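You operate a simulated robot arm through the tools that you are given. There is no shell and no other tool.

The job below is to be done with a simulated robot arm. You get a single attempt, and the scene is never put back.

TASK
Take the wire off the wire bench's pulleys and park its orange tab.
Fine: tab in the tab rest; stop button in first and left in; rollers left open, tension to 0, cover shut.

The check looks at the end state, three seconds after you hand in, the way a careful person would. Anything else that was tipped, shoved, dropped, spilled or broken makes it a failure. A push-on lid holds only when it is set on centred and level and pressed home; a screw cap is set on level and turned clockwise until tight.

THE ROBOT
A 7-joint arm with a three-finger gripper, fixed in place. Base frame: the origin is at the foot of the arm, x ahead of it, y to its left, z up; the work surface is at about z = 0.92. Units: m, degrees, N and s.
Its first joint turns from -166.0 to 166.0 degrees. Payload 2.69 kg.
The TCP is the grasp point between the finger pads, 0.03 m short of the fingertips. In the tool frame z runs along the fingers and y along their closing line. Largest opening 0.128 m; the body of the gripper starts 0.117 m behind the TCP.
Orientation is that of the tool frame in the base frame, as a unit quaternion [x, y, z, w]. With the fingers straight down and closing along the base's y, the tool's x points along the base's -x, its y along +y and its z along -z.

THE INTERFACE
- The arm moves only by the tool jog_arm. Its argument "rows" is a list of rows, each an object (a shift or turn left out is 0, a gripper value left out holds the last) with "gripper": the opening, from 0 (shut) to 1 (fully open); "delta_pos": the shift along the base's x, y, z in m, a list of three; "delta_rot": the turn, a rotation vector about the base's x, y, z in degrees, a list of three. In form: [{"gripper": gripper, "delta_pos": [x, y, z], "delta_rot": [wx, wy, wz]}, ...]. A call has 1 to 20 rows; each row shifts and turns the commanded pose from where the row before left it. Each row takes 0.2 s and may step no farther than 0.05 m and 8.6 degrees from the row before; otherwise, or with a gripper value out of range, the whole call is refused. Where a pose cannot be reached the arm comes as near as it can. A force on the tool above 90 N (or 10 N above the force at the start of the call, whichever is more), or a blocked arm, ends the call early, and 0.2 s more pass. Each finger halts on what it meets, pressing with about 20 N; the grip force reading is that of the motor and also rises with nothing between the fingers. The clock runs only during rows and for 0.2 s after the last one: add rows that do not move to give the fingers time. It gives the time, the measured TCP pose, the force on the tool (base axes), the opening and the grip force at its end, in the units of the frame above (readings bear some noise), with the torque about the TCP (base axes, N m) and any sound that the robot's microphone picked up.
- Cameras (640 x 400 px; columns grow to the right, rows downward): "scene" is fixed at [0.2178, 0.652, 1.5385]; the picture's right is [-0.95, -0.31, 0.00], its down [-0.01, 0.04, -1.00] and it looks along [0.31, -0.95, -0.04] (base axes); focal length 214 px, centre (320, 200). "wrist" rides on the gripper at [0.058, 0.054, -0.131] in the tool frame; the picture's right is [-0.68, 0.74, 0.00], its down [-0.62, -0.57, -0.55] and it looks along [-0.40, -0.37, 0.84] (tool axes); focal length 234 px, centre (320, 200). There is no depth. A picture from a camera that has moved, and an enlarged one, comes with that camera's place and axes in the base frame and with its lens.
- get_image(camera): a new picture of that camera. It takes no simulated time.
- move_column(by): slides the trunk up (or, below 0, down) by that many m; the arm rides with it, the base frame stays. It gives what a move gives, with no picture.
- enlarge(camera, box): a new picture of the part [left, top, right, bottom] of that camera's present view, enlarged. It takes no simulated time.
- sign_off(): hands the job in; it is judged then, once.

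Nothing tells you positions but the pictures and the camera data. Unless the task says otherwise, let go and move clear before handing in.

The tools are called after ">>>" as a command line: name --argument value ..., lists and objects as JSON in quotes. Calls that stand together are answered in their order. jog_arm: Moves the arm, as the interface text tells. Its arguments: {"type":"object","properties":{"rows":{"type":"array"}},"required":["rows"]} The other tools are called the same way: move_column (by) slides the trunk up or down; get_image (camera) takes a picture; enlarge (camera, box) takes an enlarged picture of a part of a camera's view; sign_off () hands the job in.

At the start:

```text
time: 0.0
eef_pos: [0.5757, 0.5111, 1.2777]
orientation: [-0.001, 1.0, 0.0, 0.0]
contact_force: [-0.4, -0.8, 0.1]
ft_torque: [-0.02, -0.01, 0.01]
finger_gap: 0.1282
gripper_force: 0.1
trunk travel left (down, up): [-0.15, 0.2]
```

scene: 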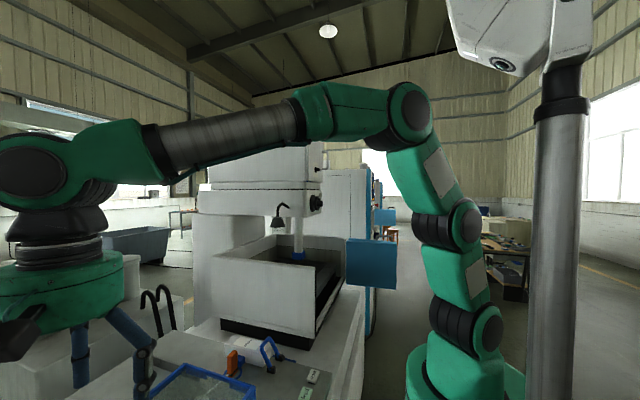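
wrist: 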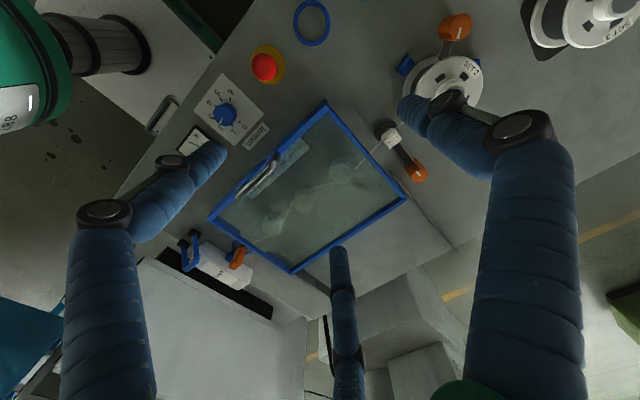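

I see a bench below the gripper with a glass-covered, blue-framed box, a red stop button, a blue dial and some orange parts. I'll take closer pictures before moving anything.

>>> enlarge --camera "wrist" --box '[160, 0, 480, 200]'

>>> enlarge --camera "wrist" --box '[140, 110, 460, 310]'

>>> enlarge --camera "wrist" --box '[360, 0, 640, 175]'

>>> enlarge --camera "scene" --box '[100, 300, 340, 400]'

```text
2.00 times, centred on (320, 100) of wrist
camera zoom: at [0.5167, 0.5645, 1.4088], right [0.68, 0.74, 0.0], down [0.62, -0.57, 0.55], along [0.4, -0.37, -0.84], focal length 468 px, centre (320, 400)
```

zoom: 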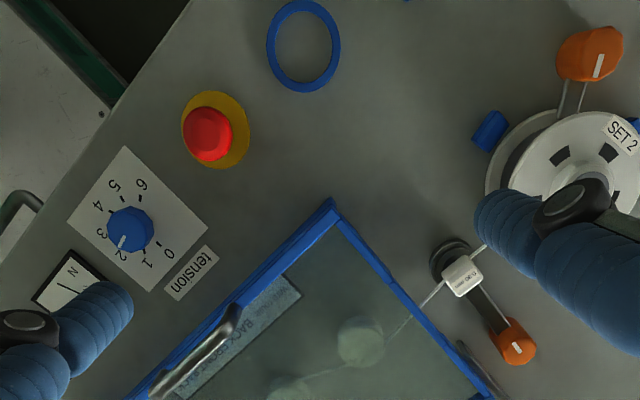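

```text
2.00 times, centred on (300, 210) of wrist
camera zoom: at [0.5167, 0.5645, 1.4088], right [0.68, 0.74, 0.0], down [0.62, -0.57, 0.55], along [0.4, -0.37, -0.84], focal length 468 px, centre (360, 180)
```

zoom: 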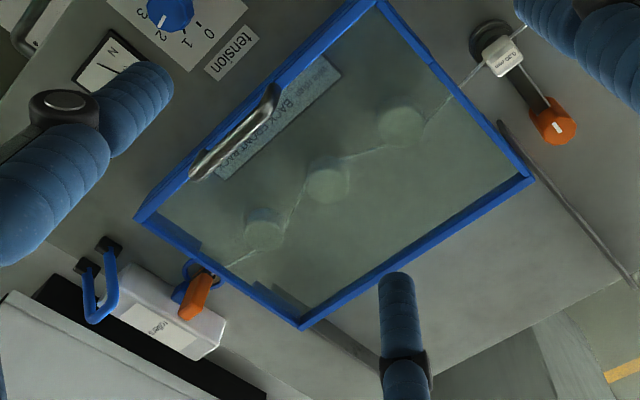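

```text
2.29 times, centred on (500, 88) of wrist
camera zoom: at [0.5167, 0.5645, 1.4088], right [0.68, 0.74, 0.0], down [0.62, -0.57, 0.55], along [0.4, -0.37, -0.84], focal length 535 px, centre (-91, 457)
```

zoom: 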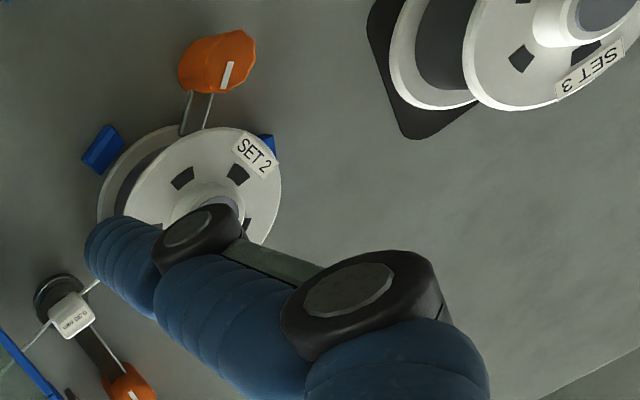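

```text
2.67 times, centred on (220, 350) of scene
camera zoom: at [0.2178, 0.652, 1.5385], right [-0.95, -0.31, 0.0], down [-0.01, 0.04, -1.0], along [0.31, -0.95, -0.04], focal length 572 px, centre (587, -200)
```

zoom: 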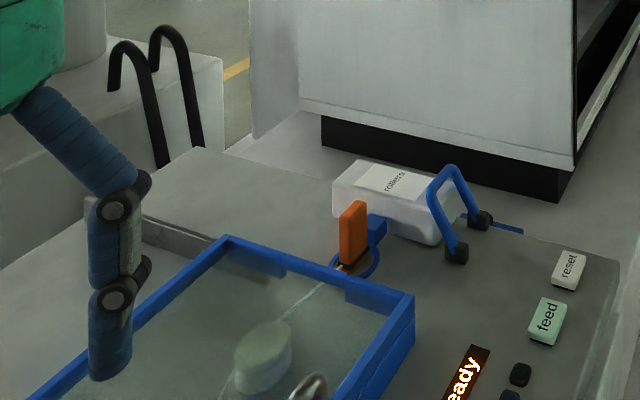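

I can make out the bench along y: spool at y≈0.69, blue-framed cover x≈0.58–0.87, y≈0.13–0.51, and the rollers with a blue lever near (0.71, 0.0). I'll shift the arm toward the rollers to see that end better, staying high.

>>> jog_arm --rows '[{"delta_pos": [-0.005, -0.045, 0.02]}, {"delta_pos": [-0.005, -0.045, 0.02]}, {"delta_pos": [-0.005, -0.045, 0]}, {"delta_pos": [-0.005, -0.045, 0]}, {"delta_pos": [-0.005, -0.045, 0]}, {"delta_pos": [-0.005, -0.045, 0]}, {"delta_pos": [-0.005, -0.04, 0], "gripper": 0.3}, {}]'

>>> get_image --camera "wrist"

>>> get_image --camera "scene"

```text
time: 1.8
eef_pos: [0.5366, 0.1986, 1.3203]
orientation: [0.0, 1.0, 0.0, 0.0]
contact_force: [-1.2, -0.2, 0.0]
ft_torque: [0.03, -0.04, 0.0]
finger_gap: 0.0385
gripper_force: 0.0
trunk travel left (down, up): [-0.15, 0.2]
```

```text
taken
camera wrist: at [0.4794, 0.252, 1.4503], right [0.68, 0.74, 0.0], down [0.62, -0.57, 0.55], along [0.4, -0.37, -0.84], focal length 234 px, centre (320, 200)
```

wrist: 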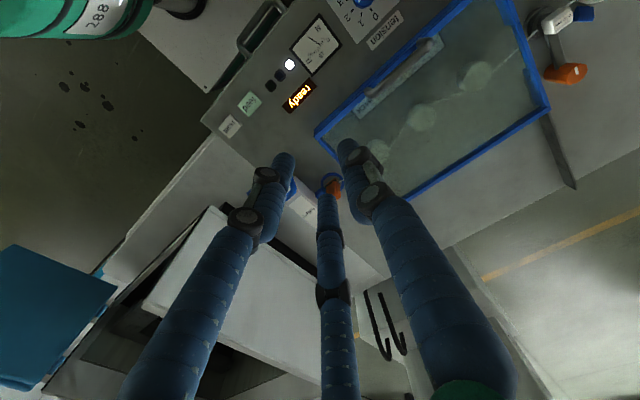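

```text
taken
```

scene: 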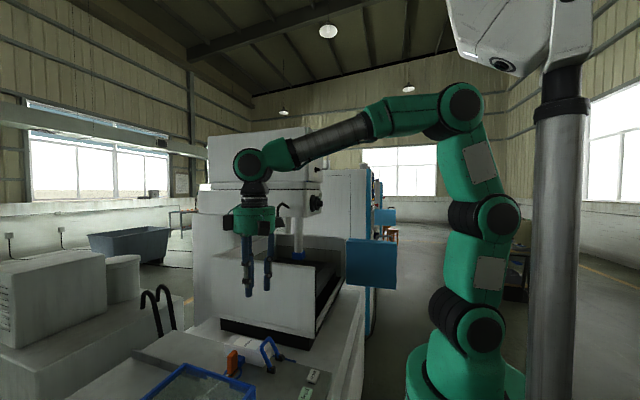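

The hand visually has three blue fingers, so I want to look at it and at the rollers end closely before planning contacts.

>>> enlarge --camera "scene" --box '[200, 180, 320, 310]'

>>> enlarge --camera "wrist" --box '[200, 0, 440, 150]'

>>> enlarge --camera "wrist" --box '[240, 120, 400, 220]'

>>> enlarge --camera "scene" --box '[130, 325, 340, 400]'

```text
3.08 times, centred on (260, 245) of scene
camera zoom: at [0.2178, 0.652, 1.5385], right [-0.95, -0.31, 0.0], down [-0.01, 0.04, -1.0], along [0.31, -0.95, -0.04], focal length 660 px, centre (505, 62)
```

zoom: 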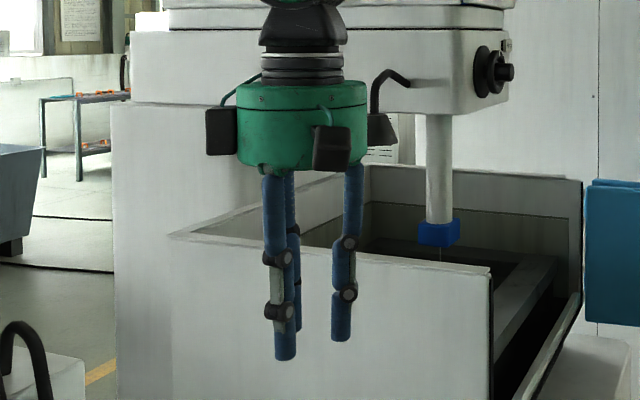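

```text
2.67 times, centred on (320, 75) of wrist
camera zoom: at [0.4794, 0.252, 1.4503], right [0.68, 0.74, 0.0], down [0.62, -0.57, 0.55], along [0.4, -0.37, -0.84], focal length 624 px, centre (320, 533)
```

zoom: 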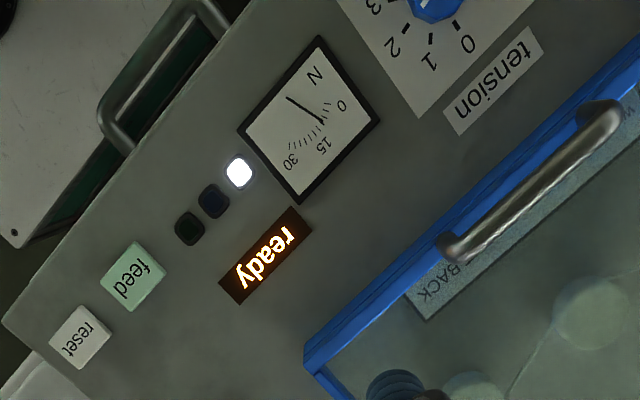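

```text
4.00 times, centred on (320, 170) of wrist
camera zoom: at [0.4794, 0.252, 1.4503], right [0.68, 0.74, 0.0], down [0.62, -0.57, 0.55], along [0.4, -0.37, -0.84], focal length 937 px, centre (320, 320)
```

zoom: 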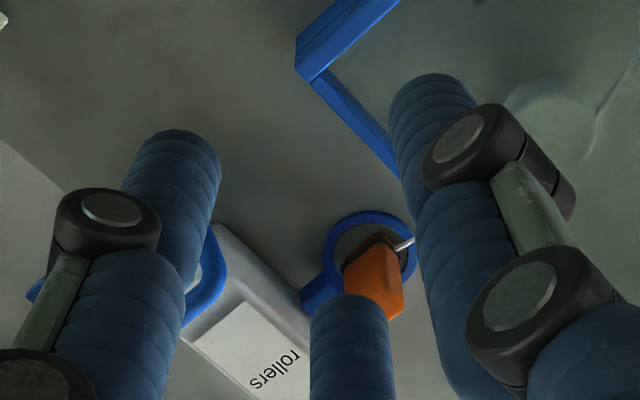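

```text
3.05 times, centred on (235, 362) of scene
camera zoom: at [0.2178, 0.652, 1.5385], right [-0.95, -0.31, 0.0], down [-0.01, 0.04, -1.0], along [0.31, -0.95, -0.04], focal length 654 px, centre (579, -295)
```

zoom: 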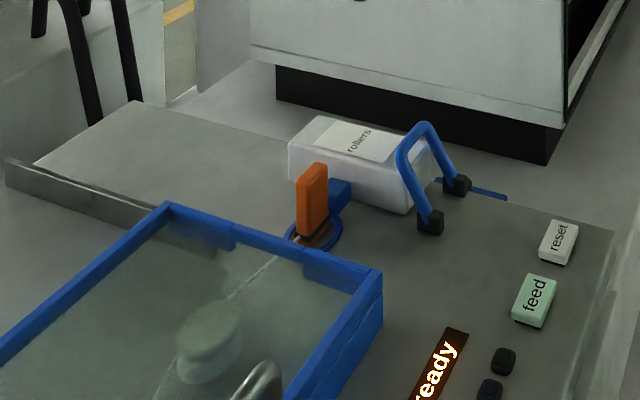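

The tab sits upright in a blue ring by the rollers, and the wire runs under the cover over three pulleys to a guide and the SET 2 spool. I'll swing the camera round to see the spool end and find the tab rest.

>>> jog_arm --rows '[{"gripper": 1.0, "delta_pos": [0.0, 0.03, 0], "delta_rot": [0, 0, 8.2]}, {"delta_pos": [0.0, 0.03, 0], "delta_rot": [0, 0, 8.2]}, {"delta_pos": [0.0, 0.03, 0], "delta_rot": [0, 0, 8.2]}, {"delta_pos": [0.0, 0.03, 0], "delta_rot": [0, 0, 8.2]}, {"delta_pos": [0.0, 0.03, 0], "delta_rot": [0, 0, 8.2]}, {"delta_pos": [0.0, 0.03, 0], "delta_rot": [0, 0, 8.2]}, {"delta_pos": [0.0, 0.03, 0], "delta_rot": [0, 0, 8.2]}, {"delta_pos": [0.0, 0.03, 0], "delta_rot": [0, 0, 8.2]}, {"delta_pos": [0.0, 0.03, 0], "delta_rot": [0, 0, 8.2]}, {"delta_pos": [0.0, 0.03, 0], "delta_rot": [0, 0, 8.2]}, {"delta_pos": [0.0, 0.0, 0], "delta_rot": [0, 0, 8.0]}, {}]'

>>> get_image --camera "wrist"

>>> get_image --camera "scene"

```text
time: 4.4
eef_pos: [0.5411, 0.5004, 1.3185]
orientation: [0.708, -0.706, 0.0, 0.0]
contact_force: [0.0, -0.1, -0.1]
ft_torque: [0.04, 0.0, 0.01]
finger_gap: 0.1277
gripper_force: 0.2
trunk travel left (down, up): [-0.15, 0.2]
```

```text
taken
camera wrist: at [0.487, 0.4417, 1.4499], right [-0.74, 0.68, 0.0], down [0.56, 0.62, 0.55], along [0.37, 0.4, -0.84], focal length 234 px, centre (320, 200)
```

wrist: 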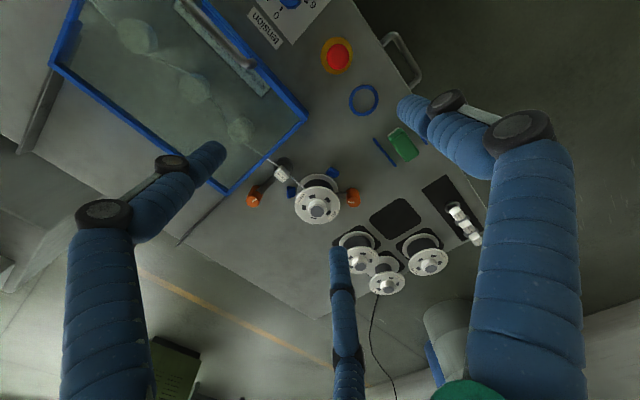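

```text
taken
```

scene: 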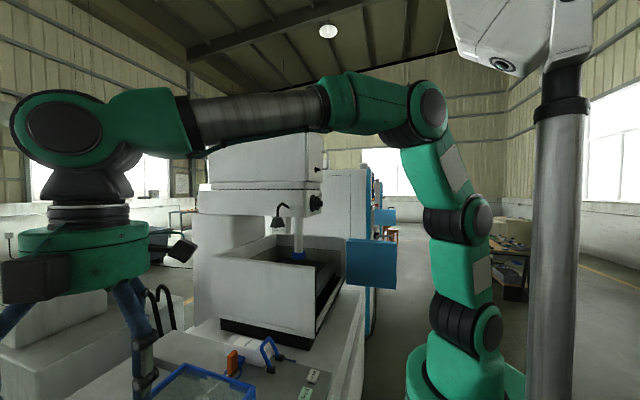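

>>> enlarge --camera "wrist" --box '[220, 130, 380, 230]'

>>> enlarge --camera "wrist" --box '[300, 20, 460, 180]'

>>> enlarge --camera "wrist" --box '[320, 160, 500, 310]'

>>> enlarge --camera "wrist" --box '[40, 0, 320, 210]'

```text
4.00 times, centred on (300, 180) of wrist
camera zoom: at [0.487, 0.4417, 1.4499], right [-0.74, 0.68, 0.0], down [0.56, 0.62, 0.55], along [0.37, 0.4, -0.84], focal length 937 px, centre (400, 280)
```

zoom: 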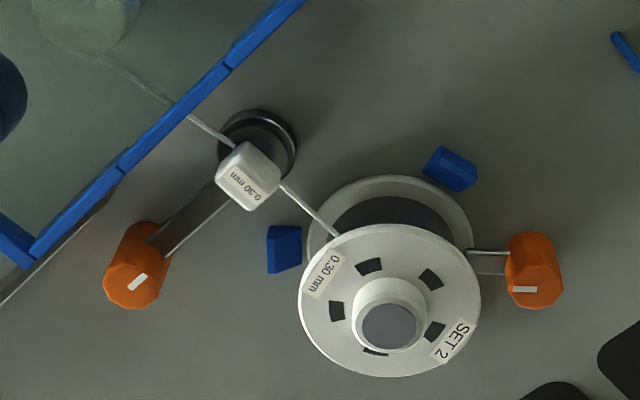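

```text
2.50 times, centred on (380, 100) of wrist
camera zoom: at [0.487, 0.4417, 1.4499], right [-0.74, 0.68, 0.0], down [0.56, 0.62, 0.55], along [0.37, 0.4, -0.84], focal length 585 px, centre (170, 450)
```

zoom: 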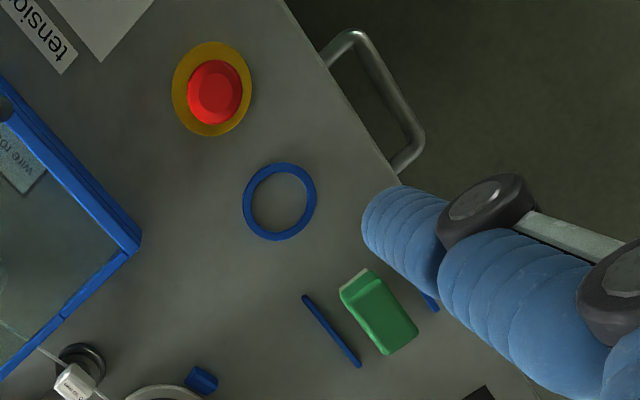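

```text
2.67 times, centred on (410, 235) of wrist
camera zoom: at [0.487, 0.4417, 1.4499], right [-0.74, 0.68, 0.0], down [0.56, 0.62, 0.55], along [0.37, 0.4, -0.84], focal length 624 px, centre (80, 107)
```

zoom: 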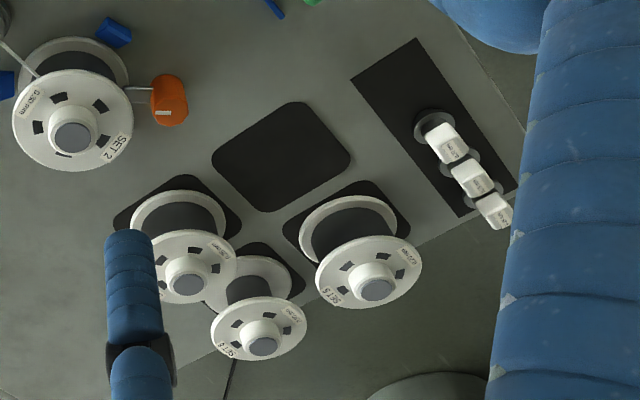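

```text
1.90 times, centred on (180, 105) of wrist
camera zoom: at [0.487, 0.4417, 1.4499], right [-0.74, 0.68, 0.0], down [0.56, 0.62, 0.55], along [0.37, 0.4, -0.84], focal length 446 px, centre (587, 381)
```

zoom: 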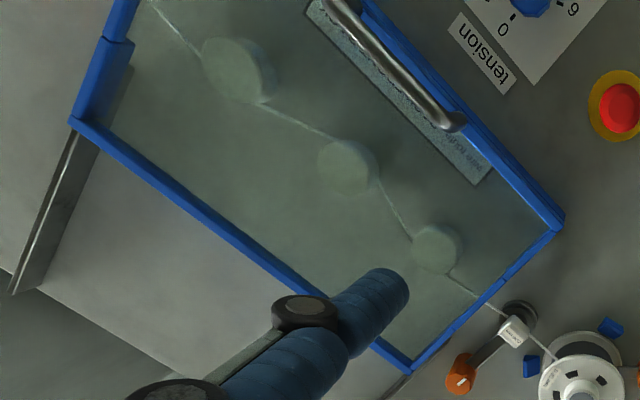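

The enlarged views are sharp, so I'll zoom harder on the candidate tab rest, the placards and the tab area from here.

>>> enlarge --camera "wrist" --box '[275, 150, 355, 200]'

>>> enlarge --camera "wrist" --box '[340, 75, 430, 170]'

>>> enlarge --camera "wrist" --box '[170, 0, 290, 100]'

>>> enlarge --camera "scene" --box '[215, 335, 305, 385]'

```text
8.00 times, centred on (315, 175) of wrist
camera zoom: at [0.487, 0.4417, 1.4499], right [-0.74, 0.68, 0.0], down [0.56, 0.62, 0.55], along [0.37, 0.4, -0.84], focal length 1873 px, centre (360, 400)
```

zoom: 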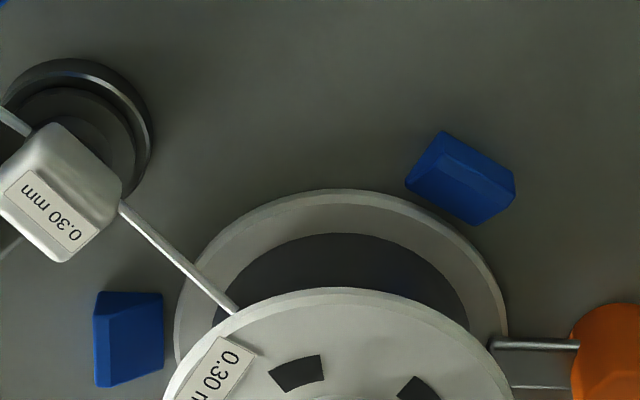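

```text
4.21 times, centred on (385, 122) of wrist
camera zoom: at [0.487, 0.4417, 1.4499], right [-0.74, 0.68, 0.0], down [0.56, 0.62, 0.55], along [0.37, 0.4, -0.84], focal length 986 px, centre (46, 526)
```

zoom: 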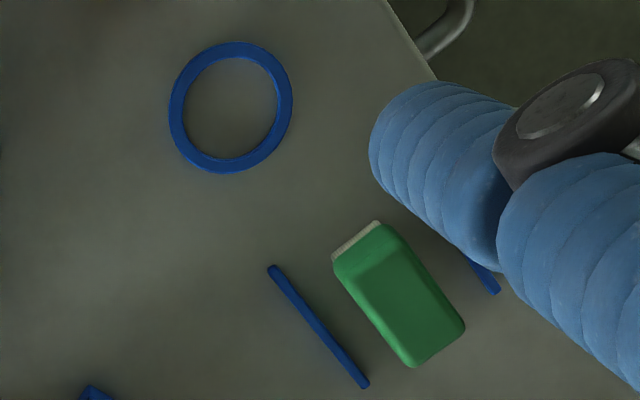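

```text
4.00 times, centred on (230, 50) of wrist
camera zoom: at [0.487, 0.4417, 1.4499], right [-0.74, 0.68, 0.0], down [0.56, 0.62, 0.55], along [0.37, 0.4, -0.84], focal length 937 px, centre (680, 800)
```

zoom: 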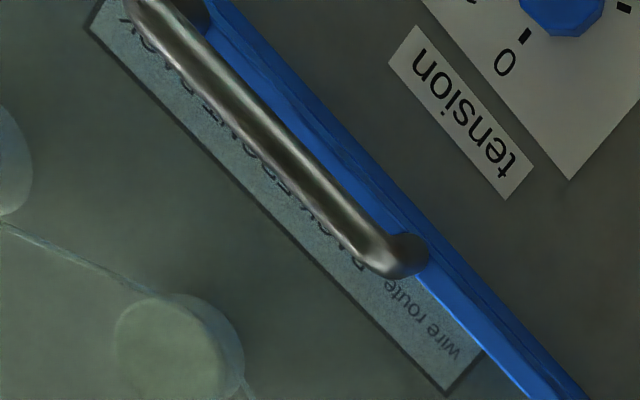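

```text
7.11 times, centred on (260, 360) of scene
camera zoom: at [0.2178, 0.652, 1.5385], right [-0.95, -0.31, 0.0], down [-0.01, 0.04, -1.0], along [0.31, -0.95, -0.04], focal length 1525 px, centre (747, -938)
```

zoom: 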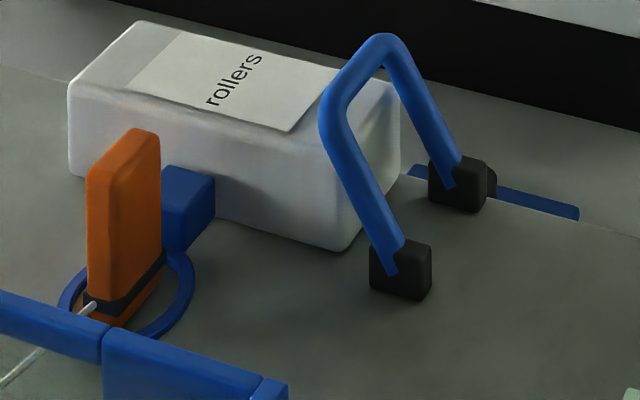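

The placard under the cover handle reads "wire route BACK-FRONT-BACK". The orange tab stands in a blue ring at the rollers, and a matching empty ring lies near the stop button at about (0.48, 0.57). First I'll close the fingers and come down above the red stop button at about (0.472, 0.473).

>>> jog_arm --rows '[{"gripper": 0.0, "delta_pos": [-0.023, -0.009, 0]}, {"delta_pos": [-0.023, -0.009, -0.03]}, {"delta_pos": [-0.023, -0.009, -0.045]}, {"delta_pos": [0, 0, -0.045]}, {"delta_pos": [0, 0, -0.045]}, {"delta_pos": [0, 0, -0.045]}, {}, {}]'

>>> get_image --camera "wrist"

>>> get_image --camera "scene"

```text
refused: row 3 steps farther than a row can; nothing moved
```

```text
taken
camera wrist: at [0.487, 0.4417, 1.4499], right [-0.74, 0.68, 0.0], down [0.56, 0.62, 0.55], along [0.37, 0.4, -0.84], focal length 234 px, centre (320, 200)
```

wrist: 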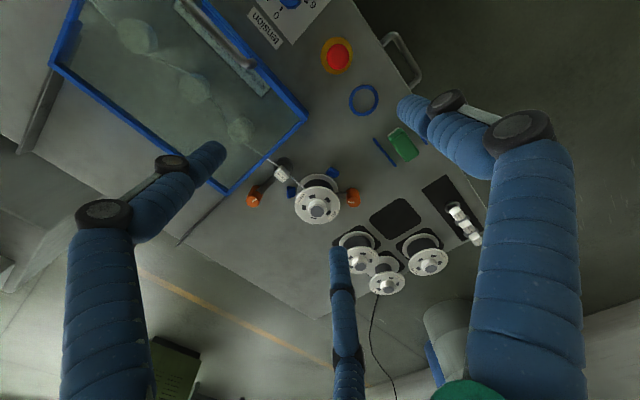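

```text
taken
```

scene: 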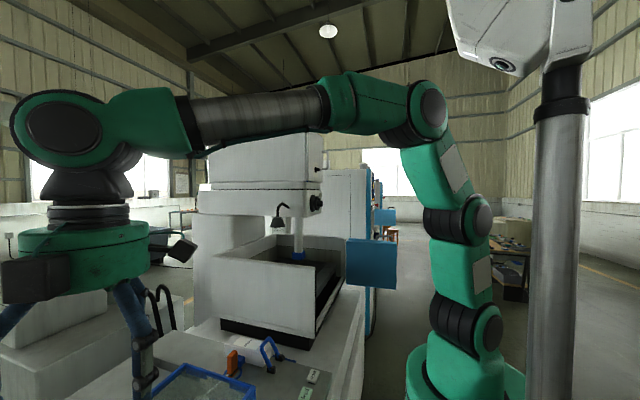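

One row stepped slightly too far, so nothing moved and the scene is unchanged. I'll repeat the approach over the stop button with smaller steps.

>>> jog_arm --rows '[{"gripper": 0.0, "delta_pos": [-0.023, -0.009, 0]}, {"delta_pos": [-0.023, -0.009, -0.03]}, {"delta_pos": [-0.023, -0.009, -0.03]}, {"delta_pos": [0, 0, -0.045]}, {"delta_pos": [0, 0, -0.045]}, {"delta_pos": [0, 0, -0.045]}, {}, {}]'

>>> get_image --camera "wrist"

>>> get_image --camera "scene"

```text
time: 6.2
eef_pos: [0.4715, 0.4767, 1.1244]
orientation: [0.708, -0.706, 0.0, 0.0]
contact_force: [-0.6, -0.8, 1.0]
ft_torque: [0.02, -0.02, -0.02]
finger_gap: 0.0021
gripper_force: 19.4
trunk travel left (down, up): [-0.15, 0.2]
```

```text
taken
camera wrist: at [0.4181, 0.4189, 1.2552], right [-0.74, 0.68, 0.0], down [0.57, 0.62, 0.55], along [0.37, 0.4, -0.84], focal length 234 px, centre (320, 200)
```

wrist: 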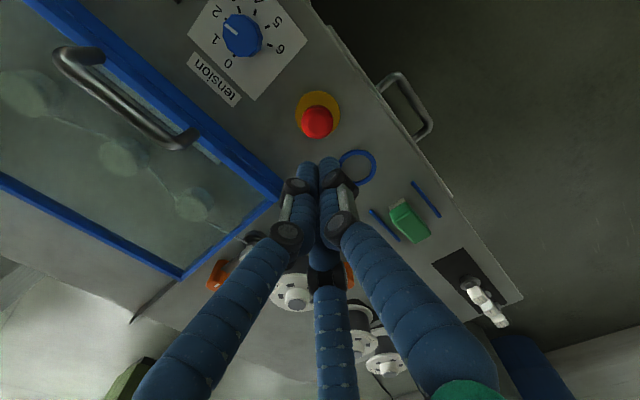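

```text
taken
```

scene: 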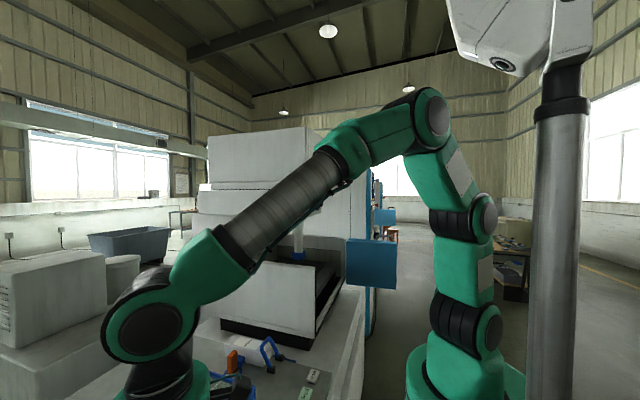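

The closed fingertips are above the button, which I place at about (0.473, 0.472). I'll lower close to it, then press in small steps.

>>> jog_arm --rows '[{"delta_pos": [0.0015, -0.0045, -0.04]}, {"delta_pos": [0, 0, -0.04]}, {"delta_pos": [0, 0, -0.02]}, {"delta_pos": [0, 0, -0.01]}, {}]'

>>> enlarge --camera "wrist" --box '[220, 60, 420, 200]'

```text
time: 7.4
eef_pos: [0.4744, 0.471, 1.0131]
orientation: [0.707, -0.707, 0.0, 0.001]
contact_force: [-0.4, 0.2, -0.1]
ft_torque: [-0.02, 0.0, 0.02]
finger_gap: 0.0022
gripper_force: 20.3
trunk travel left (down, up): [-0.15, 0.2]
```

```text
2.86 times, centred on (320, 130) of wrist
camera zoom: at [0.4203, 0.4124, 1.1431], right [-0.74, 0.68, 0.0], down [0.57, 0.62, 0.55], along [0.37, 0.4, -0.84], focal length 669 px, centre (320, 400)
```

zoom: 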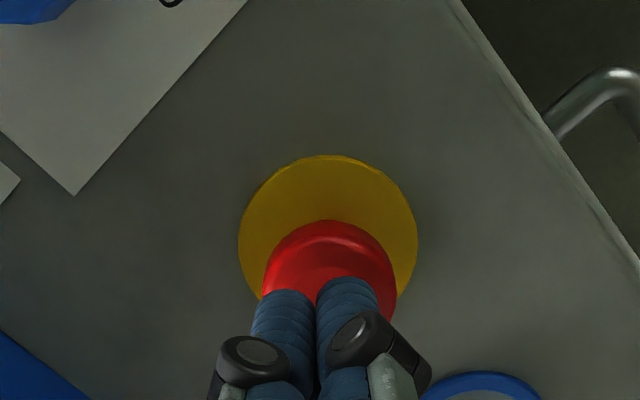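

The fingertips are centred over the red mushroom. Now pressing slowly, watching force and sound.

>>> jog_arm --rows '[{"delta_pos": [0, 0, -0.005]}, {"delta_pos": [0, 0, -0.005]}, {"delta_pos": [0, 0, -0.005]}, {"delta_pos": [0, 0, -0.003]}]'

```text
time: 8.4
eef_pos: [0.4728, 0.4688, 0.9935]
orientation: [0.707, -0.707, 0.0, -0.001]
contact_force: [0.2, 0.4, -0.4]
ft_torque: [0.02, -0.01, 0.0]
finger_gap: 0.0024
gripper_force: 19.7
trunk travel left (down, up): [-0.15, 0.2]
```

>>> jog_arm --rows '[{"delta_pos": [0, 0.001, -0.003]}, {"delta_pos": [0, 0, -0.003]}, {"delta_pos": [0, 0, -0.003]}]'

>>> enlarge --camera "wrist" --box '[220, 60, 420, 200]'

```text
time: 9.2
eef_pos: [0.4739, 0.4705, 0.9865]
orientation: [0.707, -0.707, 0.0, -0.001]
contact_force: [-3.1, 0.5, 8.4]
ft_torque: [0.03, 0.07, -0.01]
finger_gap: 0.0023
gripper_force: 20.5
trunk travel left (down, up): [-0.15, 0.2]
```

```text
2.86 times, centred on (320, 130) of wrist
camera zoom: at [0.4189, 0.4122, 1.1166], right [-0.74, 0.68, 0.0], down [0.57, 0.61, 0.55], along [0.37, 0.4, -0.84], focal length 669 px, centre (320, 400)
```

zoom: 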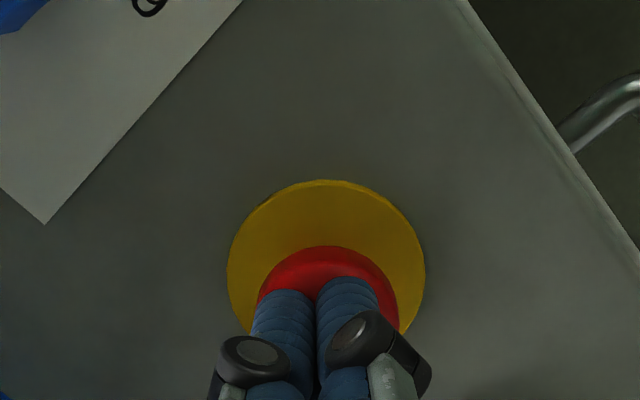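

Contact now reads about 8 N at fingertip z≈0.956. I'll keep pressing in 2 mm steps until it latches.

>>> jog_arm --rows '[{"delta_pos": [0, 0, -0.002]}, {"delta_pos": [0, 0, -0.002]}, {}]'

```text
time: 10.0
eef_pos: [0.4733, 0.4715, 0.9854]
orientation: [0.707, -0.707, 0.0, -0.002]
contact_force: [-7.0, -5.4, 46.2]
ft_torque: [0.1, 0.15, -0.01]
finger_gap: 0.0021
gripper_force: 20.2
trunk travel left (down, up): [-0.15, 0.2]
```

>>> jog_arm --rows '[{"delta_pos": [0, 0, -0.002]}, {}]'

>>> enlarge --camera "wrist" --box '[220, 60, 420, 200]'

```text
time: 10.6
eef_pos: [0.4734, 0.4709, 0.9837]
orientation: [-0.707, 0.707, 0.0, 0.004]
contact_force: [-7.5, 0.4, 69.8]
ft_torque: [0.36, 0.07, 0.05]
finger_gap: 0.0059
gripper_force: 31.1
trunk travel left (down, up): [-0.15, 0.2]
```

```text
2.86 times, centred on (320, 130) of wrist
camera zoom: at [0.4183, 0.4116, 1.1143], right [-0.74, 0.68, 0.0], down [0.56, 0.61, 0.56], along [0.38, 0.41, -0.83], focal length 669 px, centre (320, 400)
```

zoom: 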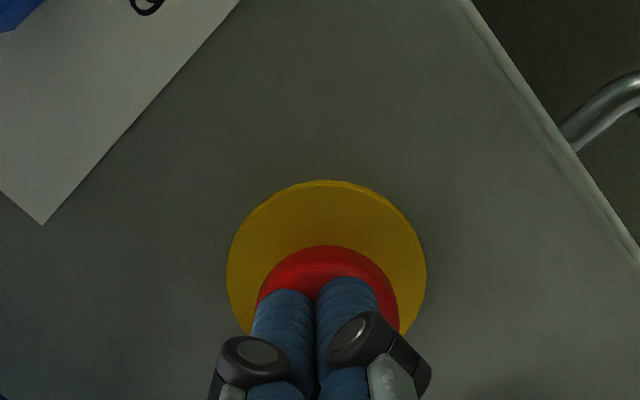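

Force is at 70 N with hardly any travel left. I'll lift off and check whether the button latched down.

>>> jog_arm --rows '[{"delta_pos": [0, 0, 0.01]}, {"delta_pos": [0, 0, 0.03]}, {"delta_pos": [0, 0, 0.03]}, {"delta_pos": [0, 0, 0.03]}, {"delta_pos": [0, 0, 0.03]}, {}]'

>>> enlarge --camera "wrist" --box '[220, 20, 420, 160]'

>>> get_image --camera "wrist"

>>> enlarge --camera "scene" --box '[200, 340, 340, 400]'

```text
time: 12.0
eef_pos: [0.4717, 0.4689, 1.1097]
orientation: [-0.707, 0.707, 0.0, 0.0]
contact_force: [-0.1, -1.0, 0.3]
ft_torque: [0.03, 0.0, -0.02]
finger_gap: 0.0021
gripper_force: 31.5
trunk travel left (down, up): [-0.15, 0.2]
```

```text
2.86 times, centred on (320, 90) of wrist
camera zoom: at [0.4176, 0.411, 1.2402], right [-0.74, 0.68, 0.0], down [0.57, 0.62, 0.55], along [0.37, 0.4, -0.84], focal length 669 px, centre (320, 514)
```

zoom: 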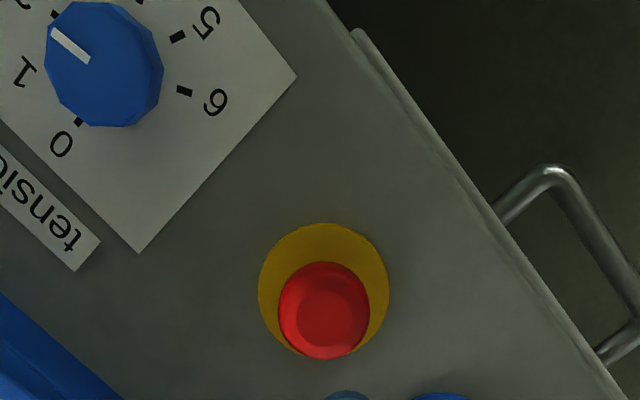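

```text
taken
camera wrist: at [0.4176, 0.411, 1.2402], right [-0.74, 0.68, 0.0], down [0.57, 0.62, 0.55], along [0.37, 0.4, -0.84], focal length 234 px, centre (320, 200)
```

wrist: 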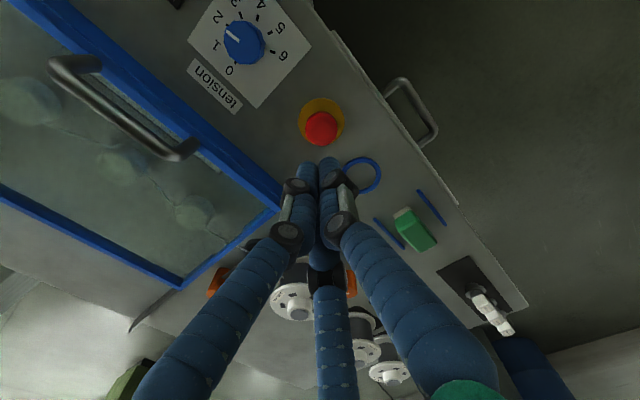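

```text
4.57 times, centred on (270, 370) of scene
camera zoom: at [0.2178, 0.652, 1.5385], right [-0.95, -0.31, 0.0], down [-0.01, 0.04, -1.0], along [0.31, -0.95, -0.04], focal length 980 px, centre (549, -577)
```

zoom: 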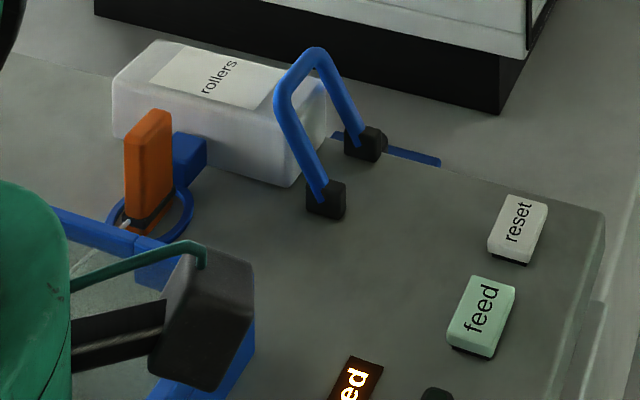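

The display now ends in "...ed", which fits "stopped", so the stop button is in. Next I'll swing back toward the rollers with the hand open for a close look at the blue lever and tab.

>>> jog_arm --rows '[{"delta_pos": [0, 0, 0.04], "gripper": 1.0}, {"delta_pos": [0, 0, 0.04]}, {"delta_pos": [0.004, -0.03, 0.02], "delta_rot": [0, 0, -8.2]}, {"delta_pos": [0.004, -0.03, 0], "delta_rot": [0, 0, -8.2]}, {"delta_pos": [0.004, -0.03, 0], "delta_rot": [0, 0, -8.2]}, {"delta_pos": [0.004, -0.03, 0], "delta_rot": [0, 0, -8.2]}, {"delta_pos": [0.004, -0.03, 0], "delta_rot": [0, 0, -8.2]}, {"delta_pos": [0.004, -0.03, 0], "delta_rot": [0, 0, -8.2]}, {"delta_pos": [0.004, -0.03, 0], "delta_rot": [0, 0, -8.2]}, {"delta_pos": [0.004, -0.03, 0], "delta_rot": [0, 0, -8.2]}, {"delta_pos": [0.004, -0.03, 0], "delta_rot": [0, 0, -8.2]}, {"delta_pos": [0.004, -0.03, 0], "delta_rot": [0, 0, -8.2]}, {"delta_pos": [0.0, -0.02, 0], "delta_rot": [0, 0, -8.0]}, {}]'

>>> get_image --camera "wrist"

>>> enlarge --camera "scene" --box '[200, 330, 340, 400]'

```text
time: 15.0
eef_pos: [0.5133, 0.1475, 1.211]
orientation: [0.001, 1.0, -0.001, 0.0]
contact_force: [-0.9, -0.7, 0.2]
ft_torque: [0.05, 0.0, -0.02]
finger_gap: 0.1281
gripper_force: 0.1
trunk travel left (down, up): [-0.15, 0.2]
```

```text
taken
camera wrist: at [0.4541, 0.2013, 1.3416], right [0.68, 0.74, 0.0], down [0.61, -0.57, 0.55], along [0.4, -0.37, -0.84], focal length 234 px, centre (320, 200)
```

wrist: 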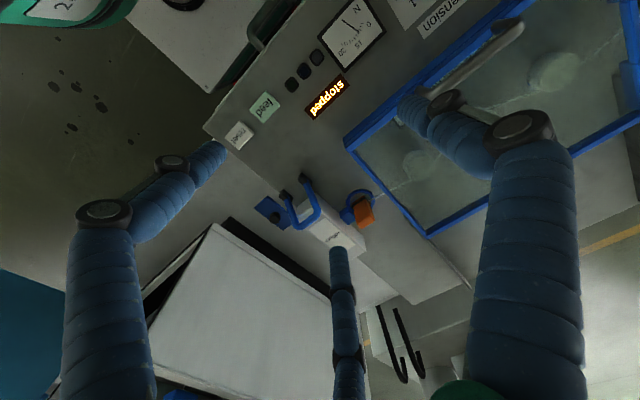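

```text
4.57 times, centred on (270, 365) of scene
camera zoom: at [0.2178, 0.652, 1.5385], right [-0.95, -0.31, 0.0], down [-0.01, 0.04, -1.0], along [0.31, -0.95, -0.04], focal length 980 px, centre (549, -554)
```

zoom: 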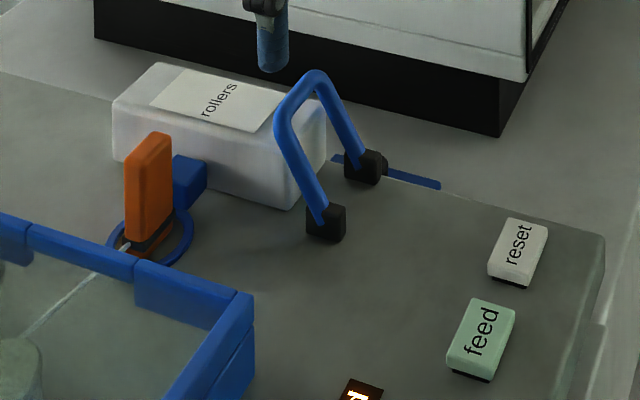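

>>> enlarge --camera "wrist" --box '[240, 160, 400, 260]'

>>> enlarge --camera "wrist" --box '[330, 170, 390, 240]'

>>> enlarge --camera "wrist" --box '[240, 170, 330, 240]'

>>> enlarge --camera "wrist" --box '[220, 0, 400, 150]'

```text
4.00 times, centred on (320, 210) of wrist
camera zoom: at [0.4541, 0.2013, 1.3416], right [0.68, 0.74, 0.0], down [0.61, -0.57, 0.55], along [0.4, -0.37, -0.84], focal length 937 px, centre (320, 160)
```

zoom: 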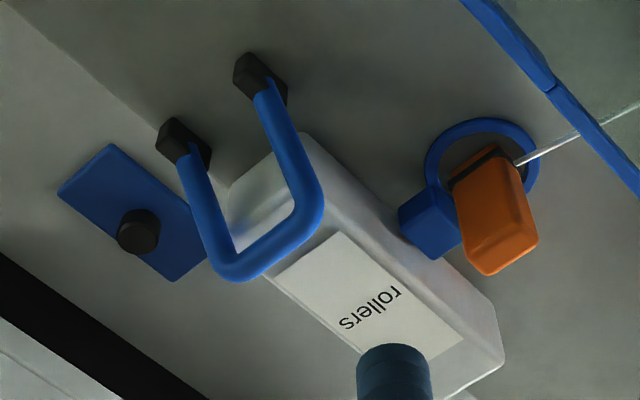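

```text
5.71 times, centred on (360, 205) of wrist
camera zoom: at [0.4541, 0.2013, 1.3416], right [0.68, 0.74, 0.0], down [0.61, -0.57, 0.55], along [0.4, -0.37, -0.84], focal length 1338 px, centre (91, 171)
```

zoom: 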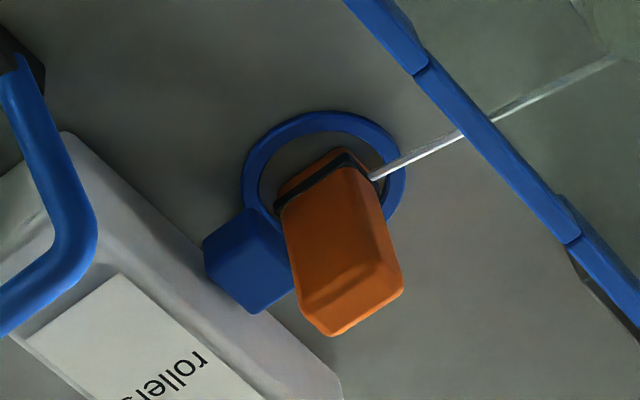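

```text
5.71 times, centred on (285, 205) of wrist
camera zoom: at [0.4541, 0.2013, 1.3416], right [0.68, 0.74, 0.0], down [0.61, -0.57, 0.55], along [0.4, -0.37, -0.84], focal length 1338 px, centre (520, 171)
```

zoom: 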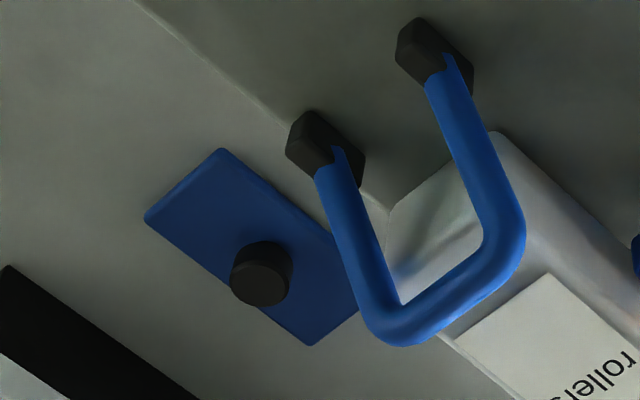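

```text
2.67 times, centred on (310, 75) of wrist
camera zoom: at [0.4541, 0.2013, 1.3416], right [0.68, 0.74, 0.0], down [0.61, -0.57, 0.55], along [0.4, -0.37, -0.84], focal length 624 px, centre (347, 533)
```

zoom: 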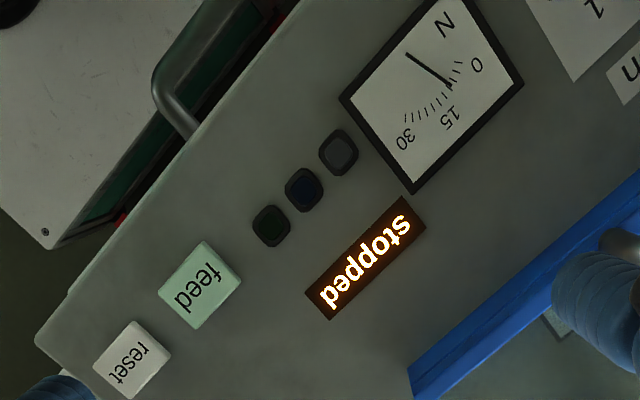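

The display reads "stopped". The lever hinges at x≈0.594 and leans toward the roller box (closed), with its bar at about (0.635, 0.005, 0.997). The tension dial at about (0.472, 0.353) points to 2, with each unit 40° and 0 on the +x side. I'll set tension to 0 first, so I'm moving above the dial.

>>> jog_arm --rows '[{"delta_pos": [-0.01, 0.041, -0.01], "gripper": 0.65}, {"delta_pos": [-0.01, 0.041, -0.01]}, {"delta_pos": [-0.01, 0.041, -0.01]}, {"delta_pos": [-0.011, 0.041, -0.01]}, {"delta_pos": [0, 0.041, -0.01]}, {"delta_pos": [0, 0, -0.04]}, {}]'

>>> get_image --camera "wrist"

>>> enlarge --camera "wrist" --box '[250, 70, 390, 170]'

```text
time: 16.6
eef_pos: [0.4724, 0.3509, 1.1203]
orientation: [-0.001, 1.0, 0.0, 0.0]
contact_force: [0.8, -0.6, 0.1]
ft_torque: [-0.04, 0.06, -0.01]
finger_gap: 0.0833
gripper_force: 0.1
trunk travel left (down, up): [-0.15, 0.2]
```

```text
taken
camera wrist: at [0.4141, 0.4059, 1.2513], right [0.68, 0.74, 0.0], down [0.62, -0.57, 0.55], along [0.4, -0.37, -0.84], focal length 234 px, centre (320, 200)
```

wrist: 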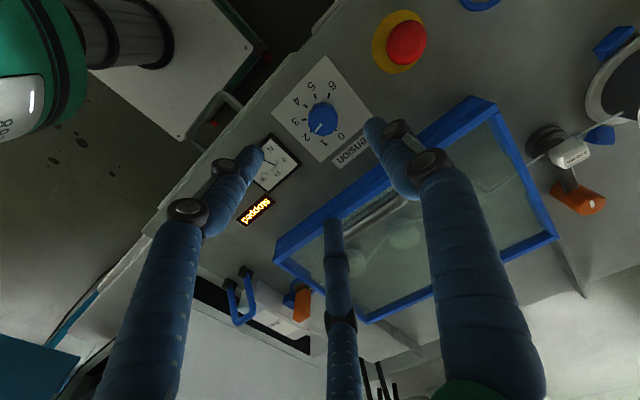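

```text
4.00 times, centred on (320, 120) of wrist
camera zoom: at [0.4141, 0.4059, 1.2513], right [0.68, 0.74, 0.0], down [0.62, -0.57, 0.55], along [0.4, -0.37, -0.84], focal length 937 px, centre (320, 520)
```

zoom: 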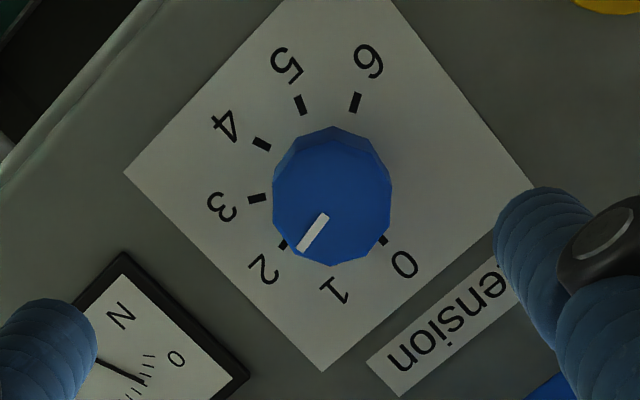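

The dial reads 2 and its centre is at about (0.4725, 0.3565), top near z≈0.957. I'll shift 5 mm, descend around the knob and close on it.

>>> jog_arm --rows '[{"delta_pos": [0, 0.005, -0.04]}, {"delta_pos": [0, 0, -0.04]}, {"delta_pos": [0, 0, -0.03]}, {"delta_pos": [0, 0, -0.02]}, {"delta_pos": [0, 0, -0.02]}, {}]'

>>> enlarge --camera "wrist" --box '[220, 90, 420, 230]'

```text
time: 18.0
eef_pos: [0.4741, 0.3585, 0.9687]
orientation: [0.0, 1.0, 0.0, 0.0]
contact_force: [-0.1, 0.0, -0.4]
ft_torque: [-0.01, 0.08, -0.02]
finger_gap: 0.0833
gripper_force: 0.0
trunk travel left (down, up): [-0.15, 0.2]
```

```text
2.86 times, centred on (320, 160) of wrist
camera zoom: at [0.4151, 0.4123, 1.0994], right [0.68, 0.74, 0.0], down [0.62, -0.57, 0.55], along [0.4, -0.37, -0.84], focal length 669 px, centre (320, 314)
```

zoom: 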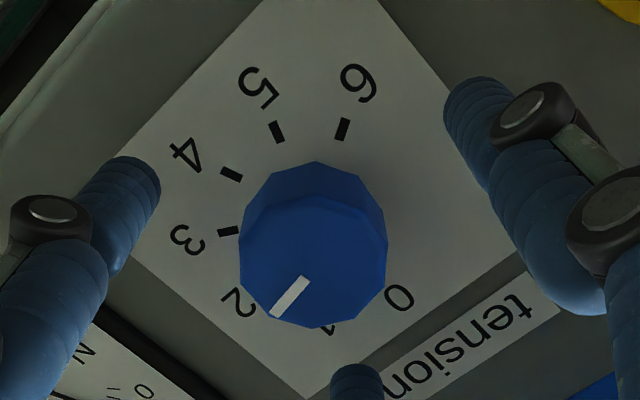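

The knob is nicely surrounded by the fingers. Closing on it now.

>>> jog_arm --rows '[{"gripper": 0.4}, {"gripper": 0.2}, {"gripper": 0.2}, {"gripper": 0.2}]'

>>> enlarge --camera "wrist" --box '[220, 90, 420, 230]'

```text
time: 19.0
eef_pos: [0.4757, 0.358, 0.9698]
orientation: [0.0, 1.0, 0.0, 0.0]
contact_force: [17.0, -9.9, -3.7]
ft_torque: [-0.23, -0.47, 0.02]
finger_gap: 0.0396
gripper_force: 9.9
trunk travel left (down, up): [-0.15, 0.2]
```

```text
2.86 times, centred on (320, 160) of wrist
camera zoom: at [0.4159, 0.4116, 1.0998], right [0.68, 0.74, 0.0], down [0.62, -0.57, 0.55], along [0.4, -0.37, -0.84], focal length 669 px, centre (320, 314)
```

zoom: 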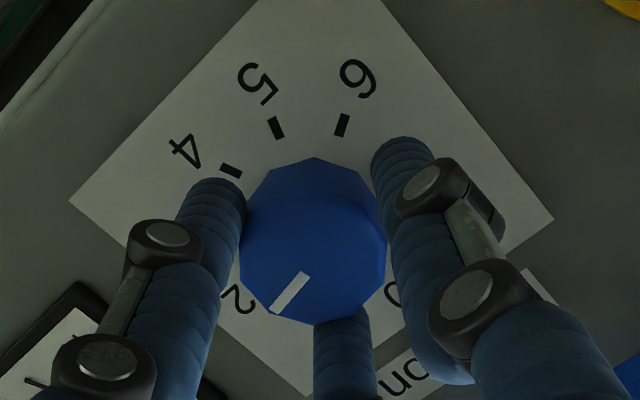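

The grip holds at 39.6 mm with a sideways load of 17 N in +x, −10 N in y, so the hand is slightly off-centre. I'll ease it about 2 mm that way and start turning the dial toward 0 (counter-clockwise from above in the base frame).

>>> jog_arm --rows '[{"delta_pos": [0.0018, -0.001, 0], "gripper": 0.2}, {"gripper": 0.15}]'

```text
time: 19.6
eef_pos: [0.475, 0.3575, 0.9696]
orientation: [-0.001, 1.0, 0.0, 0.0]
contact_force: [6.6, -4.7, -1.4]
ft_torque: [-0.12, -0.22, -0.01]
finger_gap: 0.0392
gripper_force: 14.9
trunk travel left (down, up): [-0.15, 0.2]
```

>>> jog_arm --rows '[{"delta_pos": [0.001, -0.0006, 0], "delta_rot": [0, 0, 8], "gripper": 0.12}, {"delta_rot": [0, 0, 8]}, {}]'

>>> enlarge --camera "wrist" --box '[220, 90, 420, 230]'

```text
time: 20.4
eef_pos: [0.4745, 0.3563, 0.9689]
orientation: [-0.14, 0.99, -0.001, -0.001]
contact_force: [-2.2, -15.6, 2.4]
ft_torque: [-0.64, 0.1, -0.02]
finger_gap: 0.0376
gripper_force: 16.5
trunk travel left (down, up): [-0.15, 0.2]
```

```text
2.86 times, centred on (320, 160) of wrist
camera zoom: at [0.4034, 0.3921, 1.0998], right [0.45, 0.89, 0.0], down [0.75, -0.37, 0.55], along [0.49, -0.25, -0.84], focal length 669 px, centre (320, 314)
```

zoom: 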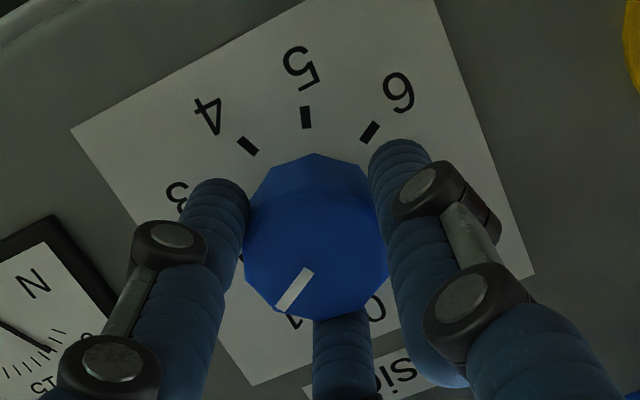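

The knob is turning with the hand. I'll continue toward 0, trimming the side load as I go.

>>> jog_arm --rows '[{"delta_pos": [0, -0.0015, 0], "delta_rot": [0, 0, 8]}, {"delta_rot": [0, 0, 8]}, {"delta_rot": [0, 0, 8]}, {}]'

>>> enlarge --camera "wrist" --box '[220, 90, 420, 230]'

```text
time: 21.4
eef_pos: [0.4757, 0.3559, 0.9705]
orientation: [-0.342, 0.94, 0.0, 0.0]
contact_force: [1.8, -23.5, -10.5]
ft_torque: [-0.54, -0.05, -0.02]
finger_gap: 0.0374
gripper_force: 16.5
trunk travel left (down, up): [-0.15, 0.2]
```

```text
2.86 times, centred on (320, 160) of wrist
camera zoom: at [0.395, 0.3596, 1.1005], right [0.04, 1.0, 0.0], down [0.84, -0.04, 0.55], along [0.55, -0.02, -0.84], focal length 669 px, centre (320, 314)
```

zoom: 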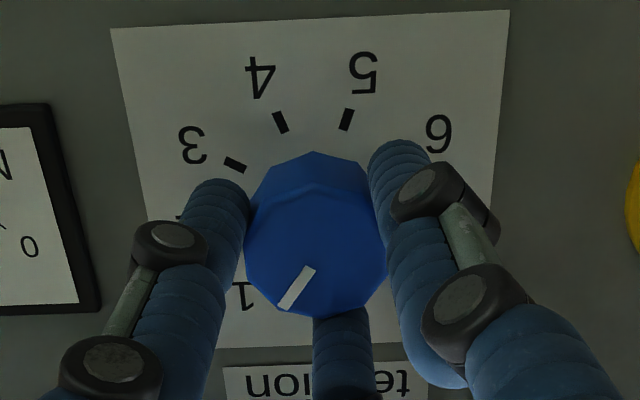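

>>> jog_arm --rows '[{"delta_pos": [0, -0.002, -0.001], "delta_rot": [0, 0, 8]}, {"delta_pos": [0, -0.001, 0], "delta_rot": [0, 0, 8]}, {"delta_rot": [0, 0, 8]}, {}]'

>>> enlarge --camera "wrist" --box '[220, 90, 420, 230]'

```text
time: 22.4
eef_pos: [0.4738, 0.3541, 0.9696]
orientation: [-0.531, 0.847, 0.0, 0.001]
contact_force: [-12.1, 2.7, 3.3]
ft_torque: [0.24, 0.58, 0.06]
finger_gap: 0.0366
gripper_force: 45.4
trunk travel left (down, up): [-0.15, 0.2]
```

```text
2.86 times, centred on (320, 160) of wrist
camera zoom: at [0.4003, 0.3262, 1.1004], right [-0.37, 0.93, 0.0], down [0.78, 0.31, 0.55], along [0.51, 0.2, -0.84], focal length 669 px, centre (320, 314)
```

zoom: 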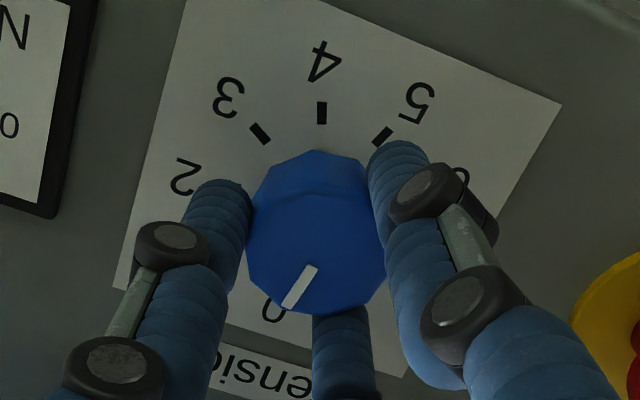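

The pointer is about 6° short of 0. I'll turn the last few degrees.

>>> jog_arm --rows '[{"delta_pos": [-0.001, 0, 0], "delta_rot": [0, 0, 7]}, {}, {}]'

>>> enlarge --camera "wrist" --box '[220, 90, 420, 230]'

```text
time: 23.2
eef_pos: [0.4744, 0.3552, 0.9695]
orientation: [-0.581, 0.814, 0.0, 0.001]
contact_force: [3.2, 8.2, 4.2]
ft_torque: [0.4, -0.39, 0.02]
finger_gap: 0.0366
gripper_force: 45.2
trunk travel left (down, up): [-0.15, 0.2]
```

```text
2.86 times, centred on (320, 160) of wrist
camera zoom: at [0.4041, 0.3174, 1.1002], right [-0.48, 0.88, 0.0], down [0.73, 0.4, 0.55], along [0.48, 0.26, -0.83], focal length 669 px, centre (320, 314)
```

zoom: 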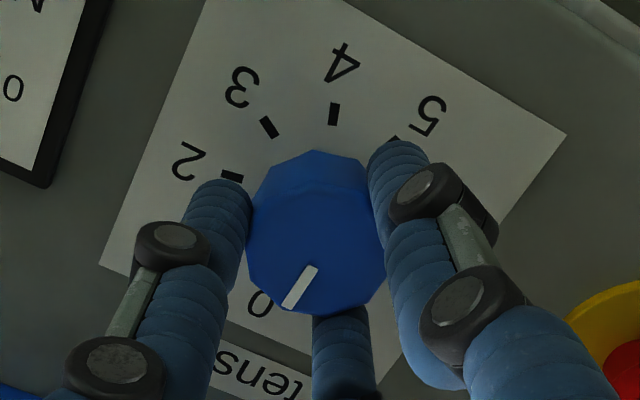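

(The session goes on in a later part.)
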